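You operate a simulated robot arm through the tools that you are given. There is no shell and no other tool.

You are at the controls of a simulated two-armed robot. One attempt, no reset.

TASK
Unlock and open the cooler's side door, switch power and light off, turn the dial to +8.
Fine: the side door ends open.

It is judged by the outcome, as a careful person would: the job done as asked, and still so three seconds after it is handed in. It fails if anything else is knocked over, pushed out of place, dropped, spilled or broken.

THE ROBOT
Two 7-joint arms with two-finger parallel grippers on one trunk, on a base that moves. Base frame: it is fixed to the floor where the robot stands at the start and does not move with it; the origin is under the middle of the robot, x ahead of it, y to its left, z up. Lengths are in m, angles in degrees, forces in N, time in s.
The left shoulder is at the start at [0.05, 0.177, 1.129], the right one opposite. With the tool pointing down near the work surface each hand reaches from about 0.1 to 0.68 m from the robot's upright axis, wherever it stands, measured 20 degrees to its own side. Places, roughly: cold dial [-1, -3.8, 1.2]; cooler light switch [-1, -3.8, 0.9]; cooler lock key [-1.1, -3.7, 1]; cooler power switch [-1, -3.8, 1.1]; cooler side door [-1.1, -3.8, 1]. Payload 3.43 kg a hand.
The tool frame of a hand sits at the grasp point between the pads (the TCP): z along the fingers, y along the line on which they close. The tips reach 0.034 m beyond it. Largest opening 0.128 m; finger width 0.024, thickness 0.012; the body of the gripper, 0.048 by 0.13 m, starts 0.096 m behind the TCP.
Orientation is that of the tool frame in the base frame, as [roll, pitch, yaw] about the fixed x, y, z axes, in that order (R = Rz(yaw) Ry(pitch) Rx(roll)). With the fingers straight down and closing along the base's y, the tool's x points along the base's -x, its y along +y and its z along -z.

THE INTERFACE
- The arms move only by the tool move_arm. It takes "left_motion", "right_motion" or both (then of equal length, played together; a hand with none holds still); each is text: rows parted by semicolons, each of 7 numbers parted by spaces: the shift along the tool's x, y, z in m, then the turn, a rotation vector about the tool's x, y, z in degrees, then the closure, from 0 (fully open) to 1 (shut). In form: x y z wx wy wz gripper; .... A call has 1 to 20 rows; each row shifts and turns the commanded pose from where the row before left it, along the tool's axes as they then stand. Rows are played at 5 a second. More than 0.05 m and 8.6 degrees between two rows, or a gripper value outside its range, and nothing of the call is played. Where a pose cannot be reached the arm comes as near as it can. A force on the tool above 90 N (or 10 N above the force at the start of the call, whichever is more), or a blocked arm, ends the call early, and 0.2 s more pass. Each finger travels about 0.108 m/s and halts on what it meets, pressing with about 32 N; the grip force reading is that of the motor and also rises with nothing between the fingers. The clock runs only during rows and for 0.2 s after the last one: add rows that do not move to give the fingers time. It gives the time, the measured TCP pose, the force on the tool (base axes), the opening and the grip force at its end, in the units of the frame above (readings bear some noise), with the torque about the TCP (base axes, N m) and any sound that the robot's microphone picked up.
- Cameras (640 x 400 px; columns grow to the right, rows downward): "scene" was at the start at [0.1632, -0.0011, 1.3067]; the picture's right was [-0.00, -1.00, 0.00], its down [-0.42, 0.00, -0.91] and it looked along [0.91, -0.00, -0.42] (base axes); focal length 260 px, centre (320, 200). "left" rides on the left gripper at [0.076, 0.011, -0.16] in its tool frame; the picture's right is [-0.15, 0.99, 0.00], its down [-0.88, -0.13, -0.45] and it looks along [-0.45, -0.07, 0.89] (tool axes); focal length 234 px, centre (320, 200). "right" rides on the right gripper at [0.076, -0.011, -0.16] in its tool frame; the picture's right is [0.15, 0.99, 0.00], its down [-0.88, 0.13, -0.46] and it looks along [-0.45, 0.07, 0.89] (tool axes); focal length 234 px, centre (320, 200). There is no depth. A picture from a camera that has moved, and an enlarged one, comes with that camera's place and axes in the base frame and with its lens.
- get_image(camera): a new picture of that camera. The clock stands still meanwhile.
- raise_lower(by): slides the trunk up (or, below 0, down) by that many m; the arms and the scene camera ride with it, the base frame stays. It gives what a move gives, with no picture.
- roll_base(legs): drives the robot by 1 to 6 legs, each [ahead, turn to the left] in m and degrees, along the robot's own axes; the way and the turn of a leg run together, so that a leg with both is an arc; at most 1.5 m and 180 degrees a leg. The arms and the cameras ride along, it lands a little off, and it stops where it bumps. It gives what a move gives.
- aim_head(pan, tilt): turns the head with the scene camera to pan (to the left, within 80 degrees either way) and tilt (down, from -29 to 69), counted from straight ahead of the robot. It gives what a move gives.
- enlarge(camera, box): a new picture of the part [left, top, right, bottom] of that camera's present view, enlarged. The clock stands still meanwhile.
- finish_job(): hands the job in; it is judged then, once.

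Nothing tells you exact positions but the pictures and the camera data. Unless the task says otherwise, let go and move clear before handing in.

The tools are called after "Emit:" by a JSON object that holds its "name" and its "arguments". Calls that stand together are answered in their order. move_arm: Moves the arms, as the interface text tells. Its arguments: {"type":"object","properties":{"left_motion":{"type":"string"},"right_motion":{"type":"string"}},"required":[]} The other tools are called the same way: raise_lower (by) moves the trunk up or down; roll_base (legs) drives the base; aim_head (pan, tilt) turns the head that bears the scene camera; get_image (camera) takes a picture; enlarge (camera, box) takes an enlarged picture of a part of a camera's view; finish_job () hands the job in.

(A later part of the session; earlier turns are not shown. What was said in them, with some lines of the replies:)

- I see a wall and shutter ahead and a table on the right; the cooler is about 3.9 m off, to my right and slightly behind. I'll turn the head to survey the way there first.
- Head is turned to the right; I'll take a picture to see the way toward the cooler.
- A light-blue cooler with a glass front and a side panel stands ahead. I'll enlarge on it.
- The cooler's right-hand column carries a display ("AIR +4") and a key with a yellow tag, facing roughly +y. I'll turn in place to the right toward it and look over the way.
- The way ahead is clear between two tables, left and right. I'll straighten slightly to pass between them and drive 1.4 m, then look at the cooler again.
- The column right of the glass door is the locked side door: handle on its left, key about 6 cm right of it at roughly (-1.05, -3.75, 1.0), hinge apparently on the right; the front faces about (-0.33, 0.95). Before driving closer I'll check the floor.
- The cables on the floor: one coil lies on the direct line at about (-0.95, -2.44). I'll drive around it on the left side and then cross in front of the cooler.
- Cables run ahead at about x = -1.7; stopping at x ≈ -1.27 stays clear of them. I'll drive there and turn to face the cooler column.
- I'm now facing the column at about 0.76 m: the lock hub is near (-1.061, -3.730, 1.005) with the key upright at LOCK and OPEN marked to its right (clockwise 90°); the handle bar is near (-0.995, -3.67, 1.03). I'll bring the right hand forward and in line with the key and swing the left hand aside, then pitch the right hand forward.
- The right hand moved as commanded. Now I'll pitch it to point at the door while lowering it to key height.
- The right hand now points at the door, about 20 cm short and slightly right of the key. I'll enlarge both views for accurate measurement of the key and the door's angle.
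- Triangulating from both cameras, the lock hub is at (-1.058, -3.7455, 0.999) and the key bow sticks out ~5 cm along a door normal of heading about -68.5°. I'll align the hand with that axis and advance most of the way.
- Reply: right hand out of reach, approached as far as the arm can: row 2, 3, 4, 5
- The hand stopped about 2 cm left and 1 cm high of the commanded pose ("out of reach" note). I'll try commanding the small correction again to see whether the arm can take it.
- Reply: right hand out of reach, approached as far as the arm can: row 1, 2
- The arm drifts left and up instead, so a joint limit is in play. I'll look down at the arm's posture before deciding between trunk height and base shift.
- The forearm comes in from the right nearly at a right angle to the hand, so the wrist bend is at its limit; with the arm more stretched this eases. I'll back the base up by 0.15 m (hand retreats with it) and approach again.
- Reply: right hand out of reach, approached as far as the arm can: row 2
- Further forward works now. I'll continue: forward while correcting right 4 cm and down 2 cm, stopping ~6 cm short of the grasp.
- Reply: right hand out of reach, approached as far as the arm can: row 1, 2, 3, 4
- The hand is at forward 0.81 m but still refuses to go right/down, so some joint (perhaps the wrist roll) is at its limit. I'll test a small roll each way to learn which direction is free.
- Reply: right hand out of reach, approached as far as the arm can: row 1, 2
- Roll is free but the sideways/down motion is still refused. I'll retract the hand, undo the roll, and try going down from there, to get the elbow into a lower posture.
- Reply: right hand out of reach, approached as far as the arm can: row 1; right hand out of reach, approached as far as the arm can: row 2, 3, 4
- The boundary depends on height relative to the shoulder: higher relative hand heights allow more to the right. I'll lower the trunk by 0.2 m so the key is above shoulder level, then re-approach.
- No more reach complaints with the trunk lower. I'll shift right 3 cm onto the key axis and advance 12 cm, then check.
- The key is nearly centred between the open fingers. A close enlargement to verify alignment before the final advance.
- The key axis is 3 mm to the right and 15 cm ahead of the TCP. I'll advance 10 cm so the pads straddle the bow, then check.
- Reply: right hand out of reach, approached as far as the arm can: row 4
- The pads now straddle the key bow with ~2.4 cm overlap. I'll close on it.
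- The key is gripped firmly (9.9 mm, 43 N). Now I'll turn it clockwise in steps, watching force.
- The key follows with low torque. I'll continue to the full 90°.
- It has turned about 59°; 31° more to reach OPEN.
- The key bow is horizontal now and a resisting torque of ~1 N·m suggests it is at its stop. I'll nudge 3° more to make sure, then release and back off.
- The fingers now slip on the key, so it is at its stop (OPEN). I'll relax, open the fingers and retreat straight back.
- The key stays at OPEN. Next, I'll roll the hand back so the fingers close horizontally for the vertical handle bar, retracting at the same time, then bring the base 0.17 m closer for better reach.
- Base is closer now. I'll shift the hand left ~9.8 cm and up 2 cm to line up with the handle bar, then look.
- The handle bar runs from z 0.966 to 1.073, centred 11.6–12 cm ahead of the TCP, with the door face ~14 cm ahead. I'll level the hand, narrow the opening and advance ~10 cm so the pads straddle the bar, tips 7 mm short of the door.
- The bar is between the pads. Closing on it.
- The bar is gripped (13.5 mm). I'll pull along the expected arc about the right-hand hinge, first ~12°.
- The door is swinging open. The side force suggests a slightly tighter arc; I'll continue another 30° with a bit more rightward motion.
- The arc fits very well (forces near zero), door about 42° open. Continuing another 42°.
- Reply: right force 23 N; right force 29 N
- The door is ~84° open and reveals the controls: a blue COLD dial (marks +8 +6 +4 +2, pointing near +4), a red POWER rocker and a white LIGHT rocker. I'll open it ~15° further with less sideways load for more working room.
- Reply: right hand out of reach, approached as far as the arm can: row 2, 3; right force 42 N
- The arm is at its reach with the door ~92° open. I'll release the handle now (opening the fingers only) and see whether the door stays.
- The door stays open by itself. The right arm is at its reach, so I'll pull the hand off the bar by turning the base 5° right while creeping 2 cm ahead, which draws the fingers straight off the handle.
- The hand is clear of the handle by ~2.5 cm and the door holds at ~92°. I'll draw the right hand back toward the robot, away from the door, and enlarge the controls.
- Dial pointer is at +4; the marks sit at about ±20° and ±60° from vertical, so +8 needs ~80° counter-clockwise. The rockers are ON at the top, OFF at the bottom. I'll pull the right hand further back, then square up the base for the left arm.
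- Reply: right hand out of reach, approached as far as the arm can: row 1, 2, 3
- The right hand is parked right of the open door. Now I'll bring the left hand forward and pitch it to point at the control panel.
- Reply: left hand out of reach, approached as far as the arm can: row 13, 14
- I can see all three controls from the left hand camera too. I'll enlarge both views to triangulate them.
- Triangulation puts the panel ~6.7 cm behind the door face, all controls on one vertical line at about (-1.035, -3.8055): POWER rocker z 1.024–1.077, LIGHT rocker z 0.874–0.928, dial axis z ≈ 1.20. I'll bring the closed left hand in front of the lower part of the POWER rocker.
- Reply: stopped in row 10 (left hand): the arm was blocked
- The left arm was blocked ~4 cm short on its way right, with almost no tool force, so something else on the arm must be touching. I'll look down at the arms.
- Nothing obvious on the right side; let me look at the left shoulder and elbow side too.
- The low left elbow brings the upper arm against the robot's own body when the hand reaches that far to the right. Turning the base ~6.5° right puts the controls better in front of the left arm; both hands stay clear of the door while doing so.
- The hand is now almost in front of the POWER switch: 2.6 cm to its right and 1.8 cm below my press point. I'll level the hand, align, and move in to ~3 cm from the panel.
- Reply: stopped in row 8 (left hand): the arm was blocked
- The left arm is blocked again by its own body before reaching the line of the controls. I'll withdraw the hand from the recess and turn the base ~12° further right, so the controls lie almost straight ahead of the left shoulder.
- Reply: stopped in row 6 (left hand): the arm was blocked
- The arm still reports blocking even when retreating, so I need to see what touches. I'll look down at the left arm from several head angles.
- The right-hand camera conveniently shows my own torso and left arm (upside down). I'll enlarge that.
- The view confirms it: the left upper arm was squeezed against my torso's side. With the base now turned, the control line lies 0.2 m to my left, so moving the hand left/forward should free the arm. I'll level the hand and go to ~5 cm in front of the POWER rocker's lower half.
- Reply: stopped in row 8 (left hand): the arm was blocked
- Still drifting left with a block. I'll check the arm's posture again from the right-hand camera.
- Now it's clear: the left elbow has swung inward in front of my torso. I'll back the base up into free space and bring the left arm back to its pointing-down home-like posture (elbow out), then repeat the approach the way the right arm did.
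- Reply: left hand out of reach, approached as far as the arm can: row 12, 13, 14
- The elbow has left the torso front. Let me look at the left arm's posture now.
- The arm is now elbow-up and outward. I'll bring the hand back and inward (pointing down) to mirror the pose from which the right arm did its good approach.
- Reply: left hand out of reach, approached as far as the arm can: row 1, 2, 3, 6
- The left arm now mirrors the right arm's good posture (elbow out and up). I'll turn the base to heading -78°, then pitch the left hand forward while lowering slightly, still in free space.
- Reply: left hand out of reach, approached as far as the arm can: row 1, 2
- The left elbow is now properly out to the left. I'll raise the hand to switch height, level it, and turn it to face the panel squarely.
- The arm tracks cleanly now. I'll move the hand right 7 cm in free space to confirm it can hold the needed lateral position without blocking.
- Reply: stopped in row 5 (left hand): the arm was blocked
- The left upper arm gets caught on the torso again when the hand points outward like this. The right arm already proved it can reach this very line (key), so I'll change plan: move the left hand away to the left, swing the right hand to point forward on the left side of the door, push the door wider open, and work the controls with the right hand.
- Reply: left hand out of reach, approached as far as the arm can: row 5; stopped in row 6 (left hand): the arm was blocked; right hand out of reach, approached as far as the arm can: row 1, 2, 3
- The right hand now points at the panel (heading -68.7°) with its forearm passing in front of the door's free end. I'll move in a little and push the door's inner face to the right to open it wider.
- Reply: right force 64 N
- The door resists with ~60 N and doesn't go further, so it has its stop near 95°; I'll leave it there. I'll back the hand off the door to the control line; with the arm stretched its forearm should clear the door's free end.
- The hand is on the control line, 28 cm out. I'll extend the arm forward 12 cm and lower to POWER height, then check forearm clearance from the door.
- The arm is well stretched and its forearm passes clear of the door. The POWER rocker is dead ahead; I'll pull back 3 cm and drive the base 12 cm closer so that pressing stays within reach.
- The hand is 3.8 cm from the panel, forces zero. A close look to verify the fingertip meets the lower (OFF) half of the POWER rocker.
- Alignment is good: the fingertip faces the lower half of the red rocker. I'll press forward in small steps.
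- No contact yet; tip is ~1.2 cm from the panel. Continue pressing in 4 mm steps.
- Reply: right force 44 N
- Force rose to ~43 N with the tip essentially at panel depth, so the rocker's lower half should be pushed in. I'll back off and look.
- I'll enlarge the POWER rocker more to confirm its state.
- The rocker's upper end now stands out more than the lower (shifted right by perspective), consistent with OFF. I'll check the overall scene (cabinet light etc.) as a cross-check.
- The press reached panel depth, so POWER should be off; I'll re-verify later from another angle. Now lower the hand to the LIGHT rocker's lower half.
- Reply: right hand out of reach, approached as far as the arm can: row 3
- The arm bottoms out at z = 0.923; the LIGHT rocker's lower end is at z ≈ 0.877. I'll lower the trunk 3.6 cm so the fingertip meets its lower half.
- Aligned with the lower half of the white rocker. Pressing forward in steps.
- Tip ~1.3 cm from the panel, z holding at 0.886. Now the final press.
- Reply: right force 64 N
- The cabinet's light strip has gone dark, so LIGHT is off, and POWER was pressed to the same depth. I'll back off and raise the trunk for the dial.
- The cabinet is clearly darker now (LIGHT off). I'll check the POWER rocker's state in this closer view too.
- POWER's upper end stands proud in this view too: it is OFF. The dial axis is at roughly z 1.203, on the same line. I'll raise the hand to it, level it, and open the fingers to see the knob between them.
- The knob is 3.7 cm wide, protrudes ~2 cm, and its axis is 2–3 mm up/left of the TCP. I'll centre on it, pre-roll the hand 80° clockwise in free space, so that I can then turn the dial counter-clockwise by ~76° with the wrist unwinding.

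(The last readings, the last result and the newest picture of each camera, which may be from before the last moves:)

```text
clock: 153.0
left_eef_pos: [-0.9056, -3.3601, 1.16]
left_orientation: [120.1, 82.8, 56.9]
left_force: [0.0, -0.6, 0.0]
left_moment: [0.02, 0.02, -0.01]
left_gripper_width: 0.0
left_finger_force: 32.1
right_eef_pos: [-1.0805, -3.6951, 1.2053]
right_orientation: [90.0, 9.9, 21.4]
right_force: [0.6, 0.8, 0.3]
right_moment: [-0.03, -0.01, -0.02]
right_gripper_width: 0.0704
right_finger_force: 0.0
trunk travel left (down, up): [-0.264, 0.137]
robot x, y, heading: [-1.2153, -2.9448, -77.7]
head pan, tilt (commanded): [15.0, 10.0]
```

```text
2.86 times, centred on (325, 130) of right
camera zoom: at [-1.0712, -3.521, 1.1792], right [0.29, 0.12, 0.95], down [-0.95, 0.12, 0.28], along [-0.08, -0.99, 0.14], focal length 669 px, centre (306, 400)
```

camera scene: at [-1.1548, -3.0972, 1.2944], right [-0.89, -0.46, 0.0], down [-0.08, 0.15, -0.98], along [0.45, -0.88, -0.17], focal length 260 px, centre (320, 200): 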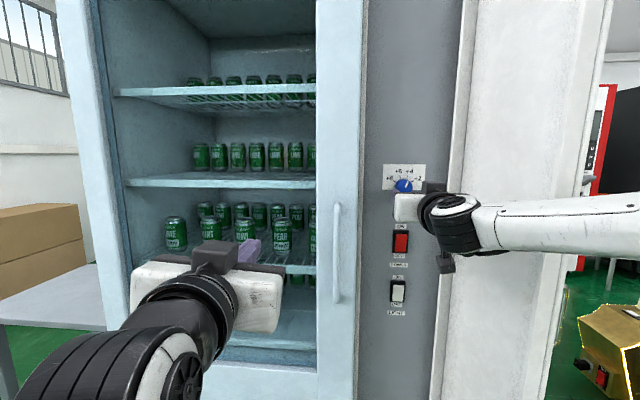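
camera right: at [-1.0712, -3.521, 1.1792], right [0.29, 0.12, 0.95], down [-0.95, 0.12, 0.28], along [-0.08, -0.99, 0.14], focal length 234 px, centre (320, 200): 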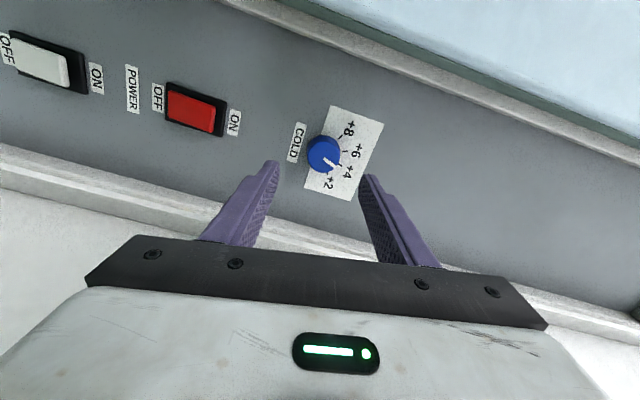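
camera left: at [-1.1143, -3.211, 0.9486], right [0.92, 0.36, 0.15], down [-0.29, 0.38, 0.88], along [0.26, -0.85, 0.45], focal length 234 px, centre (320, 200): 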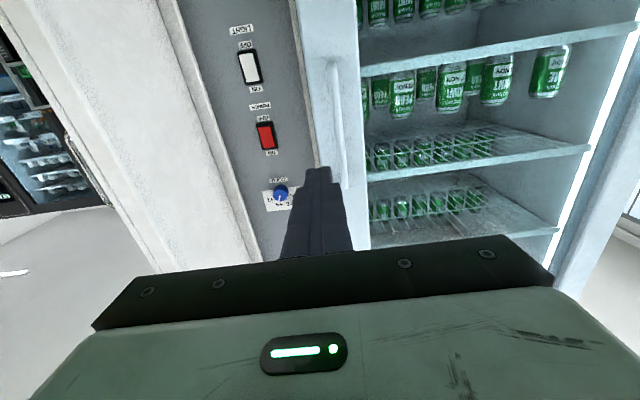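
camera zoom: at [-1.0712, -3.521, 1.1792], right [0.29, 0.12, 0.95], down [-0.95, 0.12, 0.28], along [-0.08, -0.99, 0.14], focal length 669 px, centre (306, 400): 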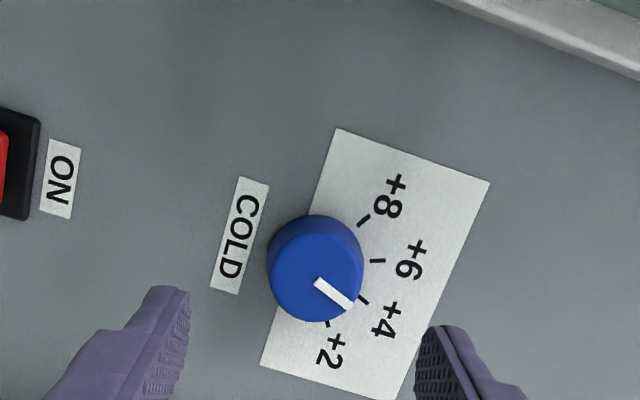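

The dial is nearly centred; combining the two rolls, the axis is ~3 mm up and 2 mm right. I'll correct that and advance 7.9 cm so the pads straddle the knob.

Emit:
{"name": "move_arm", "arguments": {"right_motion": "-0.0025 0.003 0.02 0 0 0 0.45; 0 0 0.02 0 0 0 0.45; 0 0 0.02 0 0 0 0.45; 0 0 0.019 0 0 0 0.45; 0 0 0 0 0 0 0.45"}}

Emit:
{"name": "get_image", "arguments": {"camera": "right"}}

Emit:
{"name": "enlarge", "arguments": {"camera": "right", "box": [260, 100, 390, 240]}}

```text
clock: 154.2
left_eef_pos: [-0.9067, -3.3604, 1.1587]
left_orientation: [120.0, 82.9, 56.8]
left_force: [-0.2, -0.4, -0.1]
left_moment: [0.01, 0.0, 0.01]
left_gripper_width: 0.0
left_finger_force: 32.4
right_eef_pos: [-1.0541, -3.7696, 1.2078]
right_orientation: [89.9, 10.0, 21.5]
right_force: [-0.2, -1.0, 0.4]
right_moment: [0.0, -0.01, -0.04]
right_gripper_width: 0.0703
right_finger_force: 0.1
trunk travel left (down, up): [-0.264, 0.137]
robot x, y, heading: [-1.2132, -2.9457, -77.7]
head pan, tilt (commanded): [15.0, 10.0]
```

```text
taken
camera right: at [-1.0444, -3.5952, 1.183], right [0.29, 0.12, 0.95], down [-0.95, 0.12, 0.28], along [-0.08, -0.99, 0.15], focal length 234 px, centre (320, 200)
```

right: 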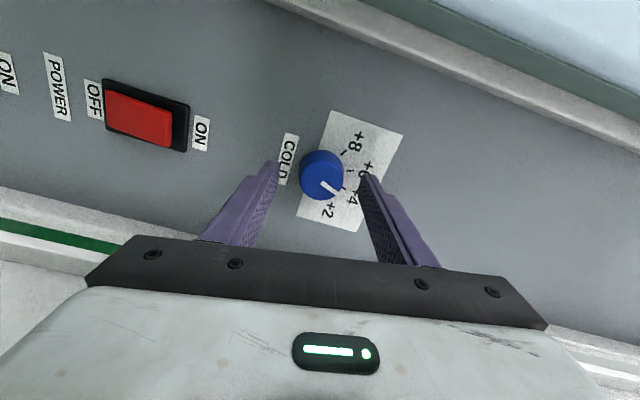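

```text
2.86 times, centred on (325, 170) of right
camera zoom: at [-1.0444, -3.5952, 1.183], right [0.29, 0.12, 0.95], down [-0.95, 0.12, 0.28], along [-0.08, -0.99, 0.15], focal length 669 px, centre (306, 286)
```

zoom: 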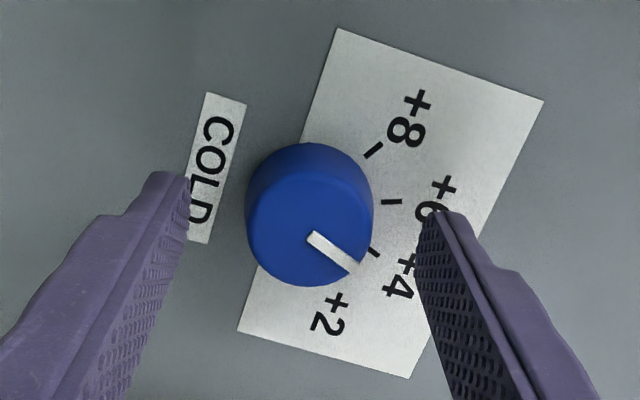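

The knob is well centred between the pads with ~1.4 cm overlap. Closing on it.

Emit:
{"name": "move_arm", "arguments": {"right_motion": "0 0 0 0 0 0 0.6; 0 0 0 0 0 0 0.8; 0 0 0 0 0 0 1; 0 0 0 0 0 0 1; 0 0 0 0 0 0 1"}}

Emit:
{"name": "enlarge", "arguments": {"camera": "right", "box": [260, 100, 390, 240]}}

```text
clock: 155.4
left_eef_pos: [-0.9057, -3.3604, 1.1591]
left_orientation: [120.2, 82.9, 57.1]
left_force: [0.1, 0.3, -0.1]
left_moment: [0.01, 0.0, -0.01]
left_gripper_width: 0.0001
left_finger_force: 32.2
right_eef_pos: [-1.0528, -3.7687, 1.2097]
right_orientation: [89.8, 10.0, 21.3]
right_force: [2.5, -6.4, 7.4]
right_moment: [-0.23, -0.12, 0.3]
right_gripper_width: 0.038
right_finger_force: 45.4
trunk travel left (down, up): [-0.264, 0.137]
robot x, y, heading: [-1.2116, -2.9447, -77.7]
head pan, tilt (commanded): [15.0, 10.0]
```

```text
2.86 times, centred on (325, 170) of right
camera zoom: at [-1.0443, -3.595, 1.1838], right [0.29, 0.12, 0.95], down [-0.95, 0.12, 0.28], along [-0.08, -0.99, 0.15], focal length 669 px, centre (306, 286)
```

zoom: 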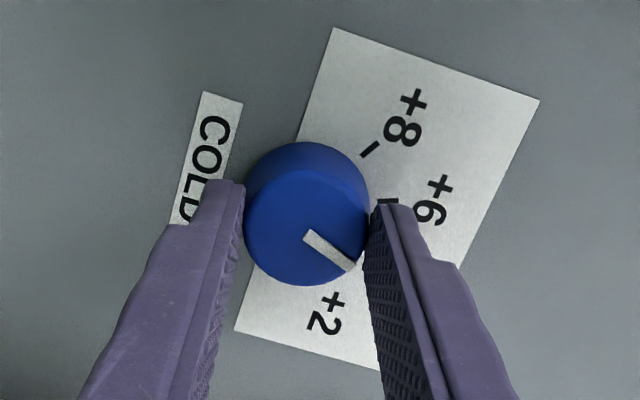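

The knob is gripped (38 mm). I'll turn counter-clockwise in steps, first ~32°.

Emit:
{"name": "move_arm", "arguments": {"right_motion": "0 0 0 0 0 -8 1; 0 0 0 0 0 -8 1; 0 0 0 0 0 -8 1; 0 0 0 0 0 -8 1; 0 0 0 0 0 0 1"}}

Emit:
{"name": "enlarge", "arguments": {"camera": "right", "box": [260, 100, 390, 240]}}

```text
clock: 156.6
left_eef_pos: [-0.9053, -3.3609, 1.1593]
left_orientation: [119.9, 83.0, 56.8]
left_force: [0.3, 0.2, 0.6]
left_moment: [-0.01, 0.0, -0.01]
left_gripper_width: 0.0001
left_finger_force: 32.2
right_eef_pos: [-1.0538, -3.7691, 1.2097]
right_orientation: [89.7, 42.2, 21.2]
right_force: [2.3, -5.7, 11.0]
right_moment: [-0.23, -0.04, 0.38]
right_gripper_width: 0.0378
right_finger_force: 44.9
trunk travel left (down, up): [-0.264, 0.137]
robot x, y, heading: [-1.2123, -2.9445, -77.6]
head pan, tilt (commanded): [15.0, 10.0]
```

```text
2.86 times, centred on (325, 170) of right
camera zoom: at [-1.0666, -3.6039, 1.1486], right [0.72, 0.28, 0.64], down [-0.69, 0.22, 0.69], along [0.05, -0.93, 0.36], focal length 669 px, centre (306, 286)
```

zoom: 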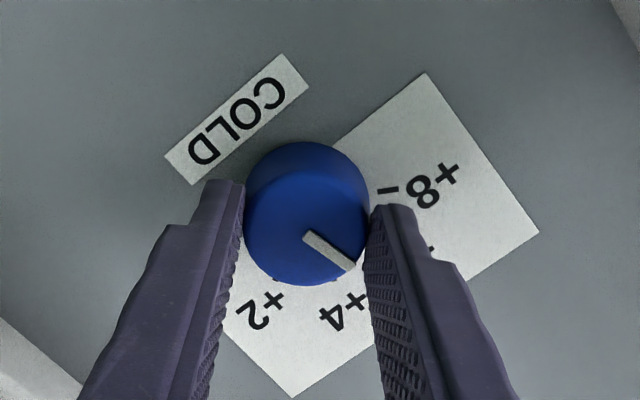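

The knob turns with the hand. Continue another 44° for a total of 76°.

Emit:
{"name": "move_arm", "arguments": {"right_motion": "0 0 0 0 0 -8 1; 0 0 0 0 0 -8 1; 0 0 0 0 0 -8 1; 0 0 0 0 0 -8 1; 0 0 0 0 0 -8 1; 0 0 0 0 0 -4 1; 0 0 0 0 0 0 1; 0 0 0 0 0 0 1"}}

Emit:
{"name": "enlarge", "arguments": {"camera": "right", "box": [260, 100, 390, 240]}}

Emit:
{"name": "enlarge", "arguments": {"camera": "scene", "box": [370, 150, 440, 210]}}

```text
clock: 158.4
left_eef_pos: [-0.9067, -3.3586, 1.1591]
left_orientation: [119.7, 82.9, 56.6]
left_force: [0.0, -0.5, -0.1]
left_moment: [-0.01, 0.01, 0.02]
left_gripper_width: 0.0001
left_finger_force: 31.8
right_eef_pos: [-1.0549, -3.7706, 1.2096]
right_orientation: [87.1, 85.9, 18.5]
right_force: [0.8, -3.0, 8.6]
right_moment: [-0.4, -0.11, -0.28]
right_gripper_width: 0.0377
right_finger_force: 45.1
trunk travel left (down, up): [-0.264, 0.137]
robot x, y, heading: [-1.2138, -2.9469, -77.5]
head pan, tilt (commanded): [15.0, 10.0]
```

```text
2.86 times, centred on (325, 170) of right
camera zoom: at [-1.1177, -3.6238, 1.1311], right [0.93, 0.36, -0.08], down [-0.1, 0.45, 0.89], along [0.36, -0.81, 0.46], focal length 669 px, centre (306, 286)
```

zoom: 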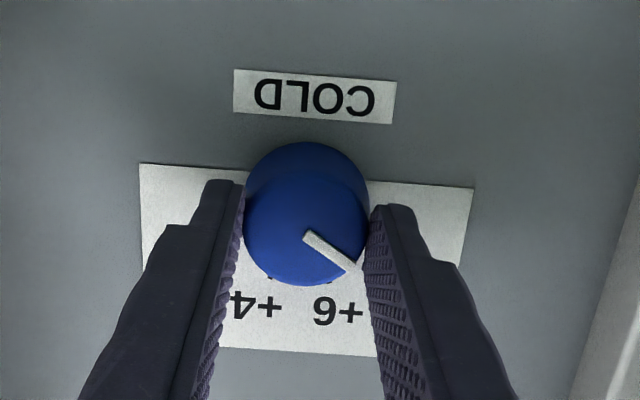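

```text
6.67 times, centred on (405, 180) of scene
camera zoom: at [-1.1552, -3.0964, 1.2946], right [-0.89, -0.46, 0.0], down [-0.08, 0.15, -0.98], along [0.45, -0.88, -0.17], focal length 1734 px, centre (-247, 333)
```

zoom: 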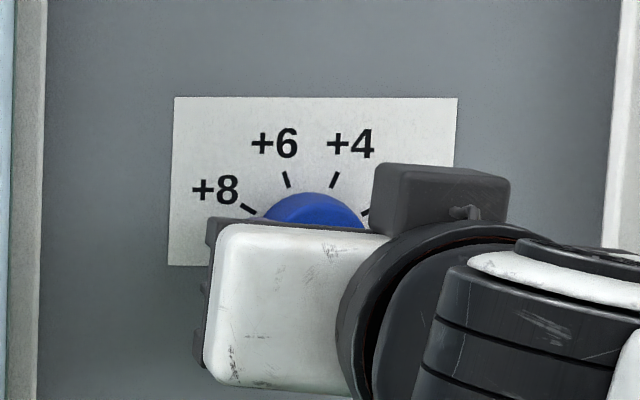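

The pointer now appears near +8. I'll release gently, back straight off and inspect.

Emit:
{"name": "move_arm", "arguments": {"right_motion": "0 0 0 0 0 0 0.7; 0 0 0 0 0 0 0.5; 0 0 0 0 0 0 0.45; 0 0 -0.02 0 0 0 0.45; 0 0 -0.025 0 0 0 0.45; 0 0 -0.025 0 0 0 0.45; 0.03 0 -0.02 0 0 0 0.45; 0.03 0 0 0 0 0 0.45; 0.03 0 0 0 0 0 0.45; 0 0 0 0 0 0 0.45"}}

Emit:
{"name": "enlarge", "arguments": {"camera": "scene", "box": [370, 150, 440, 210]}}

Emit:
{"name": "get_image", "arguments": {"camera": "right"}}

```text
clock: 160.6
left_eef_pos: [-0.907, -3.3594, 1.1581]
left_orientation: [120.0, 82.8, 56.9]
left_force: [0.3, 0.0, -0.6]
left_moment: [-0.01, 0.0, 0.0]
left_gripper_width: 0.0
left_finger_force: 32.3
right_eef_pos: [-1.0823, -3.6846, 1.1181]
right_orientation: [87.5, 85.9, 18.9]
right_force: [-0.5, -0.4, 1.0]
right_moment: [-0.02, -0.04, -0.01]
right_gripper_width: 0.0702
right_finger_force: 0.1
trunk travel left (down, up): [-0.264, 0.137]
robot x, y, heading: [-1.2123, -2.9468, -77.9]
head pan, tilt (commanded): [15.0, 10.0]
```

```text
6.67 times, centred on (405, 180) of scene
camera zoom: at [-1.155, -3.0972, 1.2945], right [-0.89, -0.46, 0.0], down [-0.08, 0.15, -0.98], along [0.45, -0.88, -0.17], focal length 1734 px, centre (-247, 333)
```

zoom: 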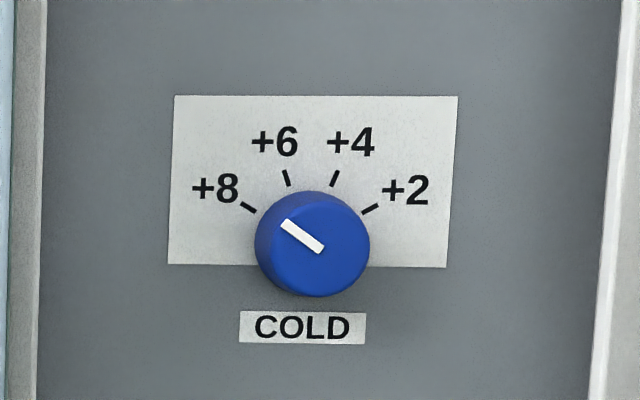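

```text
taken
camera right: at [-1.1447, -3.538, 1.0403], right [0.93, 0.36, -0.08], down [-0.1, 0.45, 0.89], along [0.36, -0.81, 0.46], focal length 234 px, centre (320, 200)
```

right: 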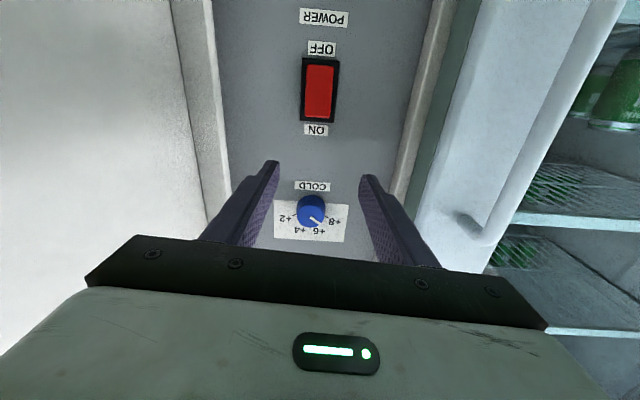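

The pointer now sits very close to +8. I'll zoom tighter to measure its angle against the tick marks.

Emit:
{"name": "enlarge", "arguments": {"camera": "scene", "box": [384, 160, 424, 200]}}

Emit:
{"name": "enlarge", "arguments": {"camera": "right", "box": [270, 175, 352, 245]}}

```text
10.00 times, centred on (404, 180) of scene
camera zoom: at [-1.155, -3.0972, 1.2945], right [-0.89, -0.46, 0.0], down [-0.08, 0.15, -0.98], along [0.45, -0.88, -0.17], focal length 2601 px, centre (-520, 400)
```

zoom: 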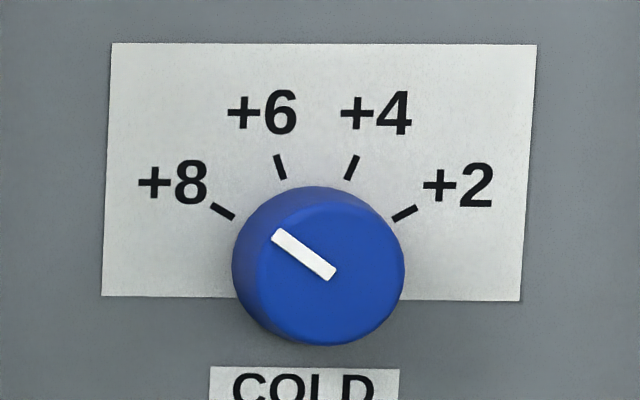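

```text
5.71 times, centred on (311, 210) of right
camera zoom: at [-1.1447, -3.538, 1.0403], right [0.93, 0.36, -0.08], down [-0.1, 0.45, 0.89], along [0.36, -0.81, 0.46], focal length 1338 px, centre (371, 143)
```

zoom: 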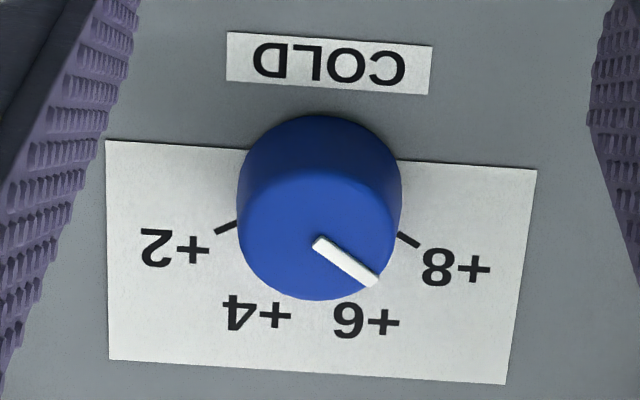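

Measured properly, the marks are at ±20°/±60° and the pointer is at about 55°, so ~5° more is needed. I'll go back onto the knob.

Emit:
{"name": "move_arm", "arguments": {"right_motion": "-0.03 0 0 0 0 0 0.45; -0.03 0 0 0 0 0 0.45; -0.03 0 0 0 0 0 0.45; 0 0 0.025 0 0 0 0.45; 0 0 0.025 0 0 0 0.45; 0 0 0.02 0 0 0 0.45; 0 0 0.018 0 0 0 0.45; 0 0 0 0 0 0 0.45"}}

Emit:
{"name": "enlarge", "arguments": {"camera": "right", "box": [260, 100, 390, 240]}}

```text
clock: 162.4
left_eef_pos: [-0.9053, -3.359, 1.1589]
left_orientation: [120.0, 82.9, 56.9]
left_force: [0.6, 0.0, 0.6]
left_moment: [-0.02, 0.03, 0.01]
left_gripper_width: 0.0
left_finger_force: 31.9
right_eef_pos: [-1.0551, -3.768, 1.2066]
right_orientation: [87.9, 85.9, 19.3]
right_force: [0.0, 0.5, -0.5]
right_moment: [0.0, 0.03, -0.02]
right_gripper_width: 0.0704
right_finger_force: 0.0
trunk travel left (down, up): [-0.264, 0.137]
robot x, y, heading: [-1.2128, -2.9468, -77.4]
head pan, tilt (commanded): [15.0, 10.0]
```

```text
2.86 times, centred on (325, 170) of right
camera zoom: at [-1.1178, -3.6224, 1.13], right [0.93, 0.36, -0.08], down [-0.1, 0.45, 0.89], along [0.36, -0.81, 0.46], focal length 669 px, centre (306, 286)
```

zoom: 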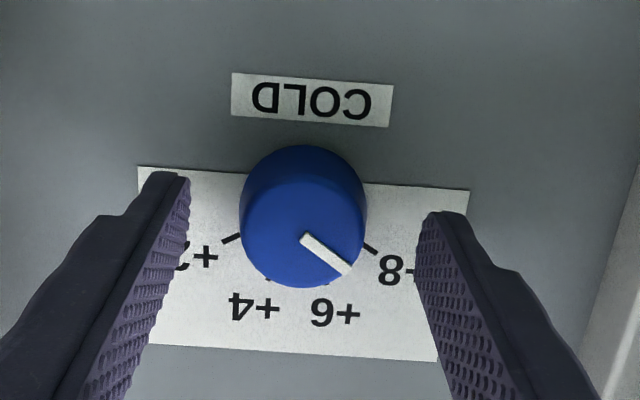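

Well placed. I'll close, and turn 5.5° further counter-clockwise, then release and back off.

Emit:
{"name": "move_arm", "arguments": {"right_motion": "-0.0025 0 0 0 0 0 0.6; 0 0 0 0 0 0 0.85; 0 0 0 0 0 0 1; 0 0 0 0 0 0 1; 0 0 0 0 0 0 1; 0 0 0 0 0 -3 1; 0 0 0 0 0 -2.5 1; 0 0 0 0 0 0 1; 0 0 0 0 0 0 1"}}

Emit:
{"name": "move_arm", "arguments": {"right_motion": "0 0 0 0 0 0 0.7; 0 0 0 0 0 0 0.5; 0 0 0 0 0 0 0.45; 0 0 -0.02 0 0 0 0.45; 0 0 -0.025 0 0 0 0.45; 0 0 -0.025 0 0 0 0.45; 0.03 0 -0.02 0 0 0 0.45; 0.03 0 0 0 0 0 0.45; 0.03 0 0 0 0 0 0.45; 0 0 0 0 0 0 0.45"}}

Emit:
{"name": "enlarge", "arguments": {"camera": "scene", "box": [384, 160, 424, 200]}}

```text
clock: 164.4
left_eef_pos: [-0.9058, -3.3603, 1.1592]
left_orientation: [120.0, 82.8, 56.7]
left_force: [-0.4, 0.3, 0.0]
left_moment: [0.01, 0.0, -0.02]
left_gripper_width: 0.0
left_finger_force: 31.6
right_eef_pos: [-1.0547, -3.7682, 1.2119]
right_orientation: [-84.9, 88.5, -153.4]
right_force: [-1.1, 1.2, -1.7]
right_moment: [0.7, -0.71, -0.06]
right_gripper_width: 0.0378
right_finger_force: 45.6
trunk travel left (down, up): [-0.264, 0.137]
robot x, y, heading: [-1.2137, -2.9445, -77.5]
head pan, tilt (commanded): [15.0, 10.0]
```

```text
clock: 166.6
left_eef_pos: [-0.9059, -3.3602, 1.1581]
left_orientation: [120.0, 82.9, 56.9]
left_force: [-0.3, 0.2, 0.2]
left_moment: [0.02, 0.01, 0.0]
left_gripper_width: 0.0
left_finger_force: 31.7
right_eef_pos: [-1.0892, -3.6857, 1.12]
right_orientation: [-88.3, 88.4, -157.1]
right_force: [0.3, 0.3, 0.8]
right_moment: [0.02, 0.02, 0.0]
right_gripper_width: 0.0706
right_finger_force: 0.0
trunk travel left (down, up): [-0.264, 0.137]
robot x, y, heading: [-1.2137, -2.9445, -77.9]
head pan, tilt (commanded): [15.0, 10.0]
```

```text
10.00 times, centred on (404, 180) of scene
camera zoom: at [-1.1549, -3.097, 1.2945], right [-0.89, -0.46, 0.0], down [-0.08, 0.15, -0.98], along [0.45, -0.88, -0.17], focal length 2601 px, centre (-520, 400)
```

zoom: 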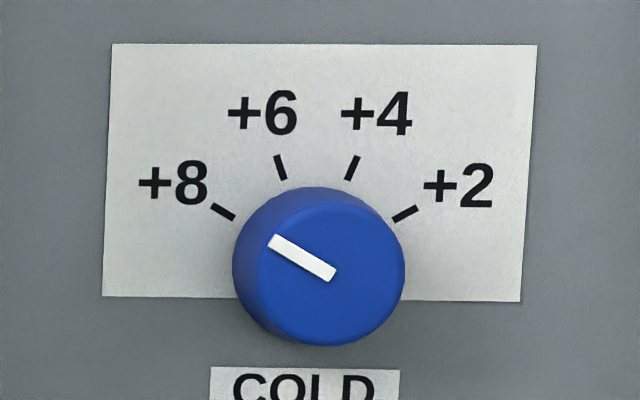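

The pointer now measures 60°, right on the +8 mark. I'll check both rockers once more, then withdraw.

Emit:
{"name": "roll_base", "arguments": {"legs": [[-0.12, 0]]}}

Emit:
{"name": "move_arm", "arguments": {"right_motion": "0 0.01 -0.03 0 0 0 0.5; 0 0.01 -0.03 0 0 0 0.5; 0 0.01 -0.03 0 0 0 0.5; 0 0 0 0 0 0 0.5"}}

Emit:
{"name": "aim_head", "arguments": {"pan": 10, "tilt": 20}}

Emit:
{"name": "get_image", "arguments": {"camera": "scene"}}

Emit:
{"name": "get_image", "arguments": {"camera": "right"}}

```text
clock: 167.8
left_eef_pos: [-0.9318, -3.2425, 1.1594]
left_orientation: [119.8, 82.9, 56.7]
left_force: [-0.3, 0.8, -0.9]
left_moment: [0.0, 0.03, 0.05]
left_gripper_width: 0.0
left_finger_force: 31.9
right_eef_pos: [-1.1144, -3.5679, 1.1191]
right_orientation: [-88.4, 88.5, -157.1]
right_force: [0.6, 0.0, -0.6]
right_moment: [0.01, 0.0, 0.02]
right_gripper_width: 0.0706
right_finger_force: 0.0
trunk travel left (down, up): [-0.264, 0.137]
robot x, y, heading: [-1.2355, -2.8253, -77.5]
head pan, tilt (commanded): [15.0, 10.0]
```

```text
clock: 168.8
left_eef_pos: [-0.9309, -3.2425, 1.1577]
left_orientation: [119.9, 82.9, 56.8]
left_force: [0.5, -0.2, -0.7]
left_moment: [-0.03, -0.03, -0.03]
left_gripper_width: 0.0
left_finger_force: 32.1
right_eef_pos: [-1.1198, -3.474, 1.1183]
right_orientation: [-89.2, 88.5, -158.1]
right_force: [0.3, -0.3, -0.5]
right_moment: [-0.03, -0.01, 0.0]
right_gripper_width: 0.064
right_finger_force: 0.0
trunk travel left (down, up): [-0.264, 0.137]
robot x, y, heading: [-1.2427, -2.8273, -77.7]
head pan, tilt (commanded): [15.0, 10.0]
```

```text
clock: 169.5
left_eef_pos: [-0.9315, -3.2424, 1.1591]
left_orientation: [119.9, 82.8, 56.9]
left_force: [0.4, 0.4, -0.7]
left_moment: [0.01, -0.01, -0.05]
left_gripper_width: 0.0
left_finger_force: 32.3
right_eef_pos: [-1.1202, -3.475, 1.117]
right_orientation: [-89.7, 88.5, -158.5]
right_force: [0.3, 0.1, -1.0]
right_moment: [-0.03, -0.04, 0.03]
right_gripper_width: 0.0642
right_finger_force: 0.0
trunk travel left (down, up): [-0.264, 0.137]
robot x, y, heading: [-1.2341, -2.8263, -77.6]
head pan, tilt (commanded): [10.0, 20.0]
```

```text
taken
camera scene: at [-1.1877, -2.9832, 1.2782], right [-0.93, -0.38, 0.0], down [-0.13, 0.32, -0.94], along [0.36, -0.87, -0.34], focal length 260 px, centre (320, 200)
```

scene: 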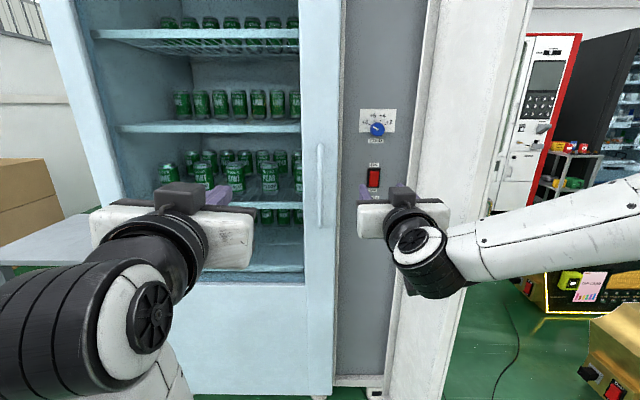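

```text
taken
camera right: at [-1.1905, -3.3305, 1.0419], right [0.92, 0.36, -0.17], down [-0.02, 0.48, 0.88], along [0.4, -0.8, 0.45], focal length 234 px, centre (320, 200)
```

right: 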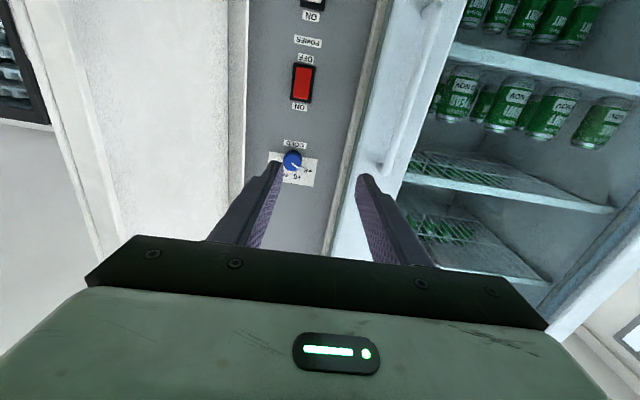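

Everything is clear of the recess; the cabinet light is out. Let me enlarge the panel once more for a final check.

Emit:
{"name": "enlarge", "arguments": {"camera": "scene", "box": [345, 95, 415, 195]}}

Emit:
{"name": "enlarge", "arguments": {"camera": "right", "box": [265, 0, 345, 200]}}

```text
4.00 times, centred on (380, 145) of scene
camera zoom: at [-1.1877, -2.9832, 1.2782], right [-0.93, -0.38, 0.0], down [-0.13, 0.32, -0.94], along [0.36, -0.87, -0.34], focal length 1040 px, centre (80, 420)
```

zoom: 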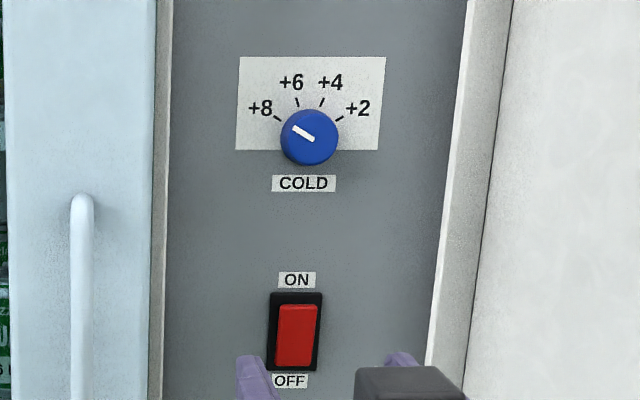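

```text
2.00 times, centred on (305, 100) of right
camera zoom: at [-1.1905, -3.3305, 1.0419], right [0.92, 0.36, -0.17], down [-0.02, 0.48, 0.88], along [0.4, -0.8, 0.45], focal length 468 px, centre (350, 400)
```

zoom: 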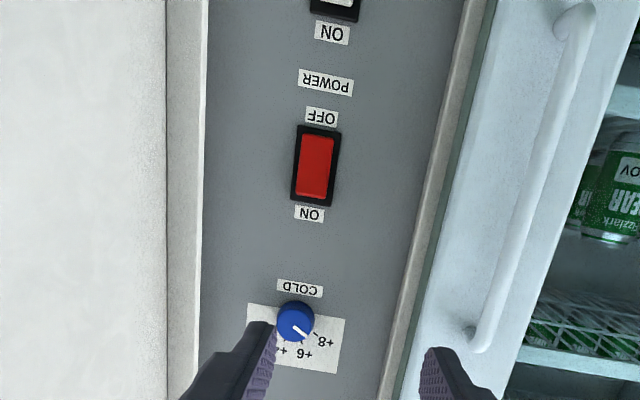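

Panel looks right: dial on +8, POWER rocked to OFF. To double-check the power via the display on the door's outer face, I'll swing the right hand back and over to the right side of the door (also moving it clear) and look with its camera.

Emit:
{"name": "move_arm", "arguments": {"right_motion": "0 0 -0.04 0 0 0 0.5; 0 0 -0.04 0 0 0 0.5; 0 -0.0395 -0.0063 -6 0 0 0.5; 0 -0.0386 -0.0104 -6 0 0 0.5; 0 -0.0373 -0.0143 -6 0 0 0.5; 0 -0.0356 -0.0182 -6 0 0 0.5; 0 -0.0335 -0.0218 -6 0 0 0.5; 0 -0.0311 -0.0252 -6 0 0 0.5; 0 -0.0283 -0.0283 -6 0 0 0.5; 0 0 0 0 0 0 0.5"}}

Emit:
{"name": "get_image", "arguments": {"camera": "right"}}

Emit:
{"name": "get_image", "arguments": {"camera": "scene"}}

```text
clock: 171.7
left_eef_pos: [-0.9307, -3.2423, 1.1596]
left_orientation: [119.9, 82.8, 56.9]
left_force: [-0.1, -0.3, 0.2]
left_moment: [-0.01, -0.01, -0.02]
left_gripper_width: 0.0
left_finger_force: 32.1
right_eef_pos: [-1.1657, -3.3872, 1.1437]
right_orientation: [-139.8, 88.2, 158.2]
right_force: [-0.2, -0.8, 0.1]
right_moment: [-0.02, 0.0, -0.03]
right_gripper_width: 0.0641
right_finger_force: 0.1
right hand out of reach, approached as far as the arm can: row 3, 4, 5, 6, 7, 8, 9
trunk travel left (down, up): [-0.264, 0.137]
robot x, y, heading: [-1.2347, -2.8258, -77.6]
head pan, tilt (commanded): [10.0, 20.0]
```

```text
taken
camera right: at [-1.2528, -3.2497, 1.0709], right [0.87, 0.46, -0.17], down [-0.07, 0.45, 0.89], along [0.49, -0.76, 0.43], focal length 234 px, centre (320, 200)
```

right: 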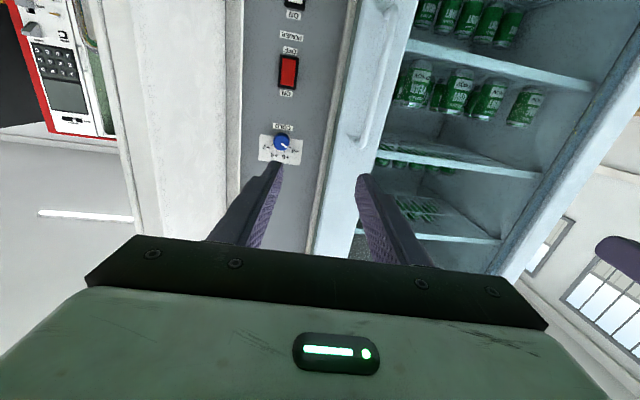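

```text
taken
camera scene: at [-1.1877, -2.9833, 1.2782], right [-0.93, -0.38, 0.0], down [-0.13, 0.32, -0.94], along [0.36, -0.87, -0.34], focal length 260 px, centre (320, 200)
```

scene: 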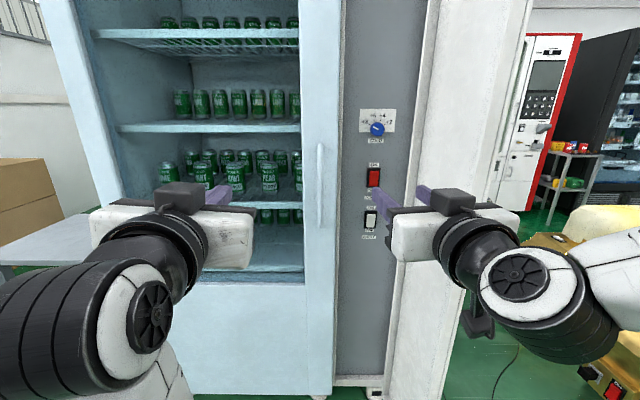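

The right hand is clear in front of the door now and both rockers are visible together. I'll compare them in one enlarged view.

Emit:
{"name": "enlarge", "arguments": {"camera": "scene", "box": [350, 155, 395, 240]}}

Emit:
{"name": "enlarge", "arguments": {"camera": "right", "box": [250, 0, 330, 110]}}

```text
4.71 times, centred on (372, 198) of scene
camera zoom: at [-1.1877, -2.9833, 1.2782], right [-0.93, -0.38, 0.0], down [-0.13, 0.32, -0.94], along [0.36, -0.87, -0.34], focal length 1224 px, centre (73, 212)
```

zoom: 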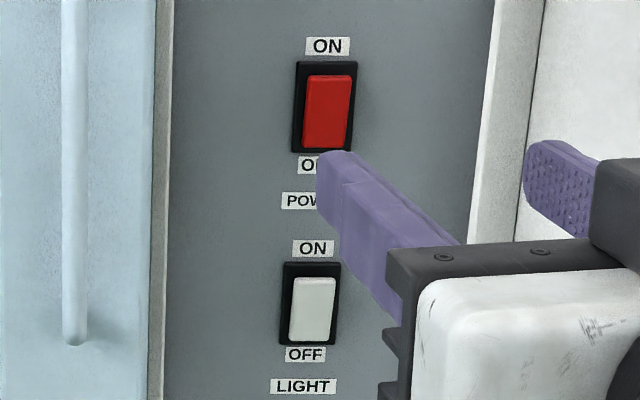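

```text
3.64 times, centred on (290, 55) of right
camera zoom: at [-1.2528, -3.2497, 1.0709], right [0.87, 0.46, -0.17], down [-0.07, 0.45, 0.89], along [0.49, -0.76, 0.43], focal length 852 px, centre (429, 727)
```

zoom: 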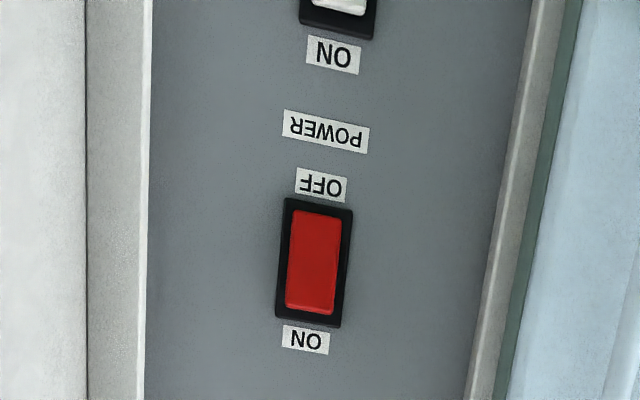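

Both rockers look alike, tilted to OFF, and the cabinet light is out. The dial is on +8, the side door stands open at about 95°, and both hands are clear. I'm handing in the job.

Emit:
{"name": "finish_job", "arguments": {}}

```text
The job is handed in.
```

The cooler's side door is unlocked and open, power and light are off, and the dial is on +8. I've handed the job in.

- **Side door:** The key is turned to OPEN and still in the lock. The door stands at about 95°, which seems to be its stop. It stayed open by itself from when I let go of the handle until hand-in.
- **Light:** The switch is at OFF and the cabinet's light strip went dark when I pressed it.
- **Power:** The switch is at OFF. I judged this from how far it went in and from it sitting the same way as the light switch. I couldn't see the display on the door's outer face to confirm it.
- **Dial:** It was at +4. The pointer now lines up with the +8 mark. My first turn stopped about 5° short, so I gripped it again and corrected it.

I saw nothing knocked over or moved. While checking whether the door would open further, I pushed it against its stop with about 60 N, and it showed no sign of damage. Both hands are clear of the cooler and the door.
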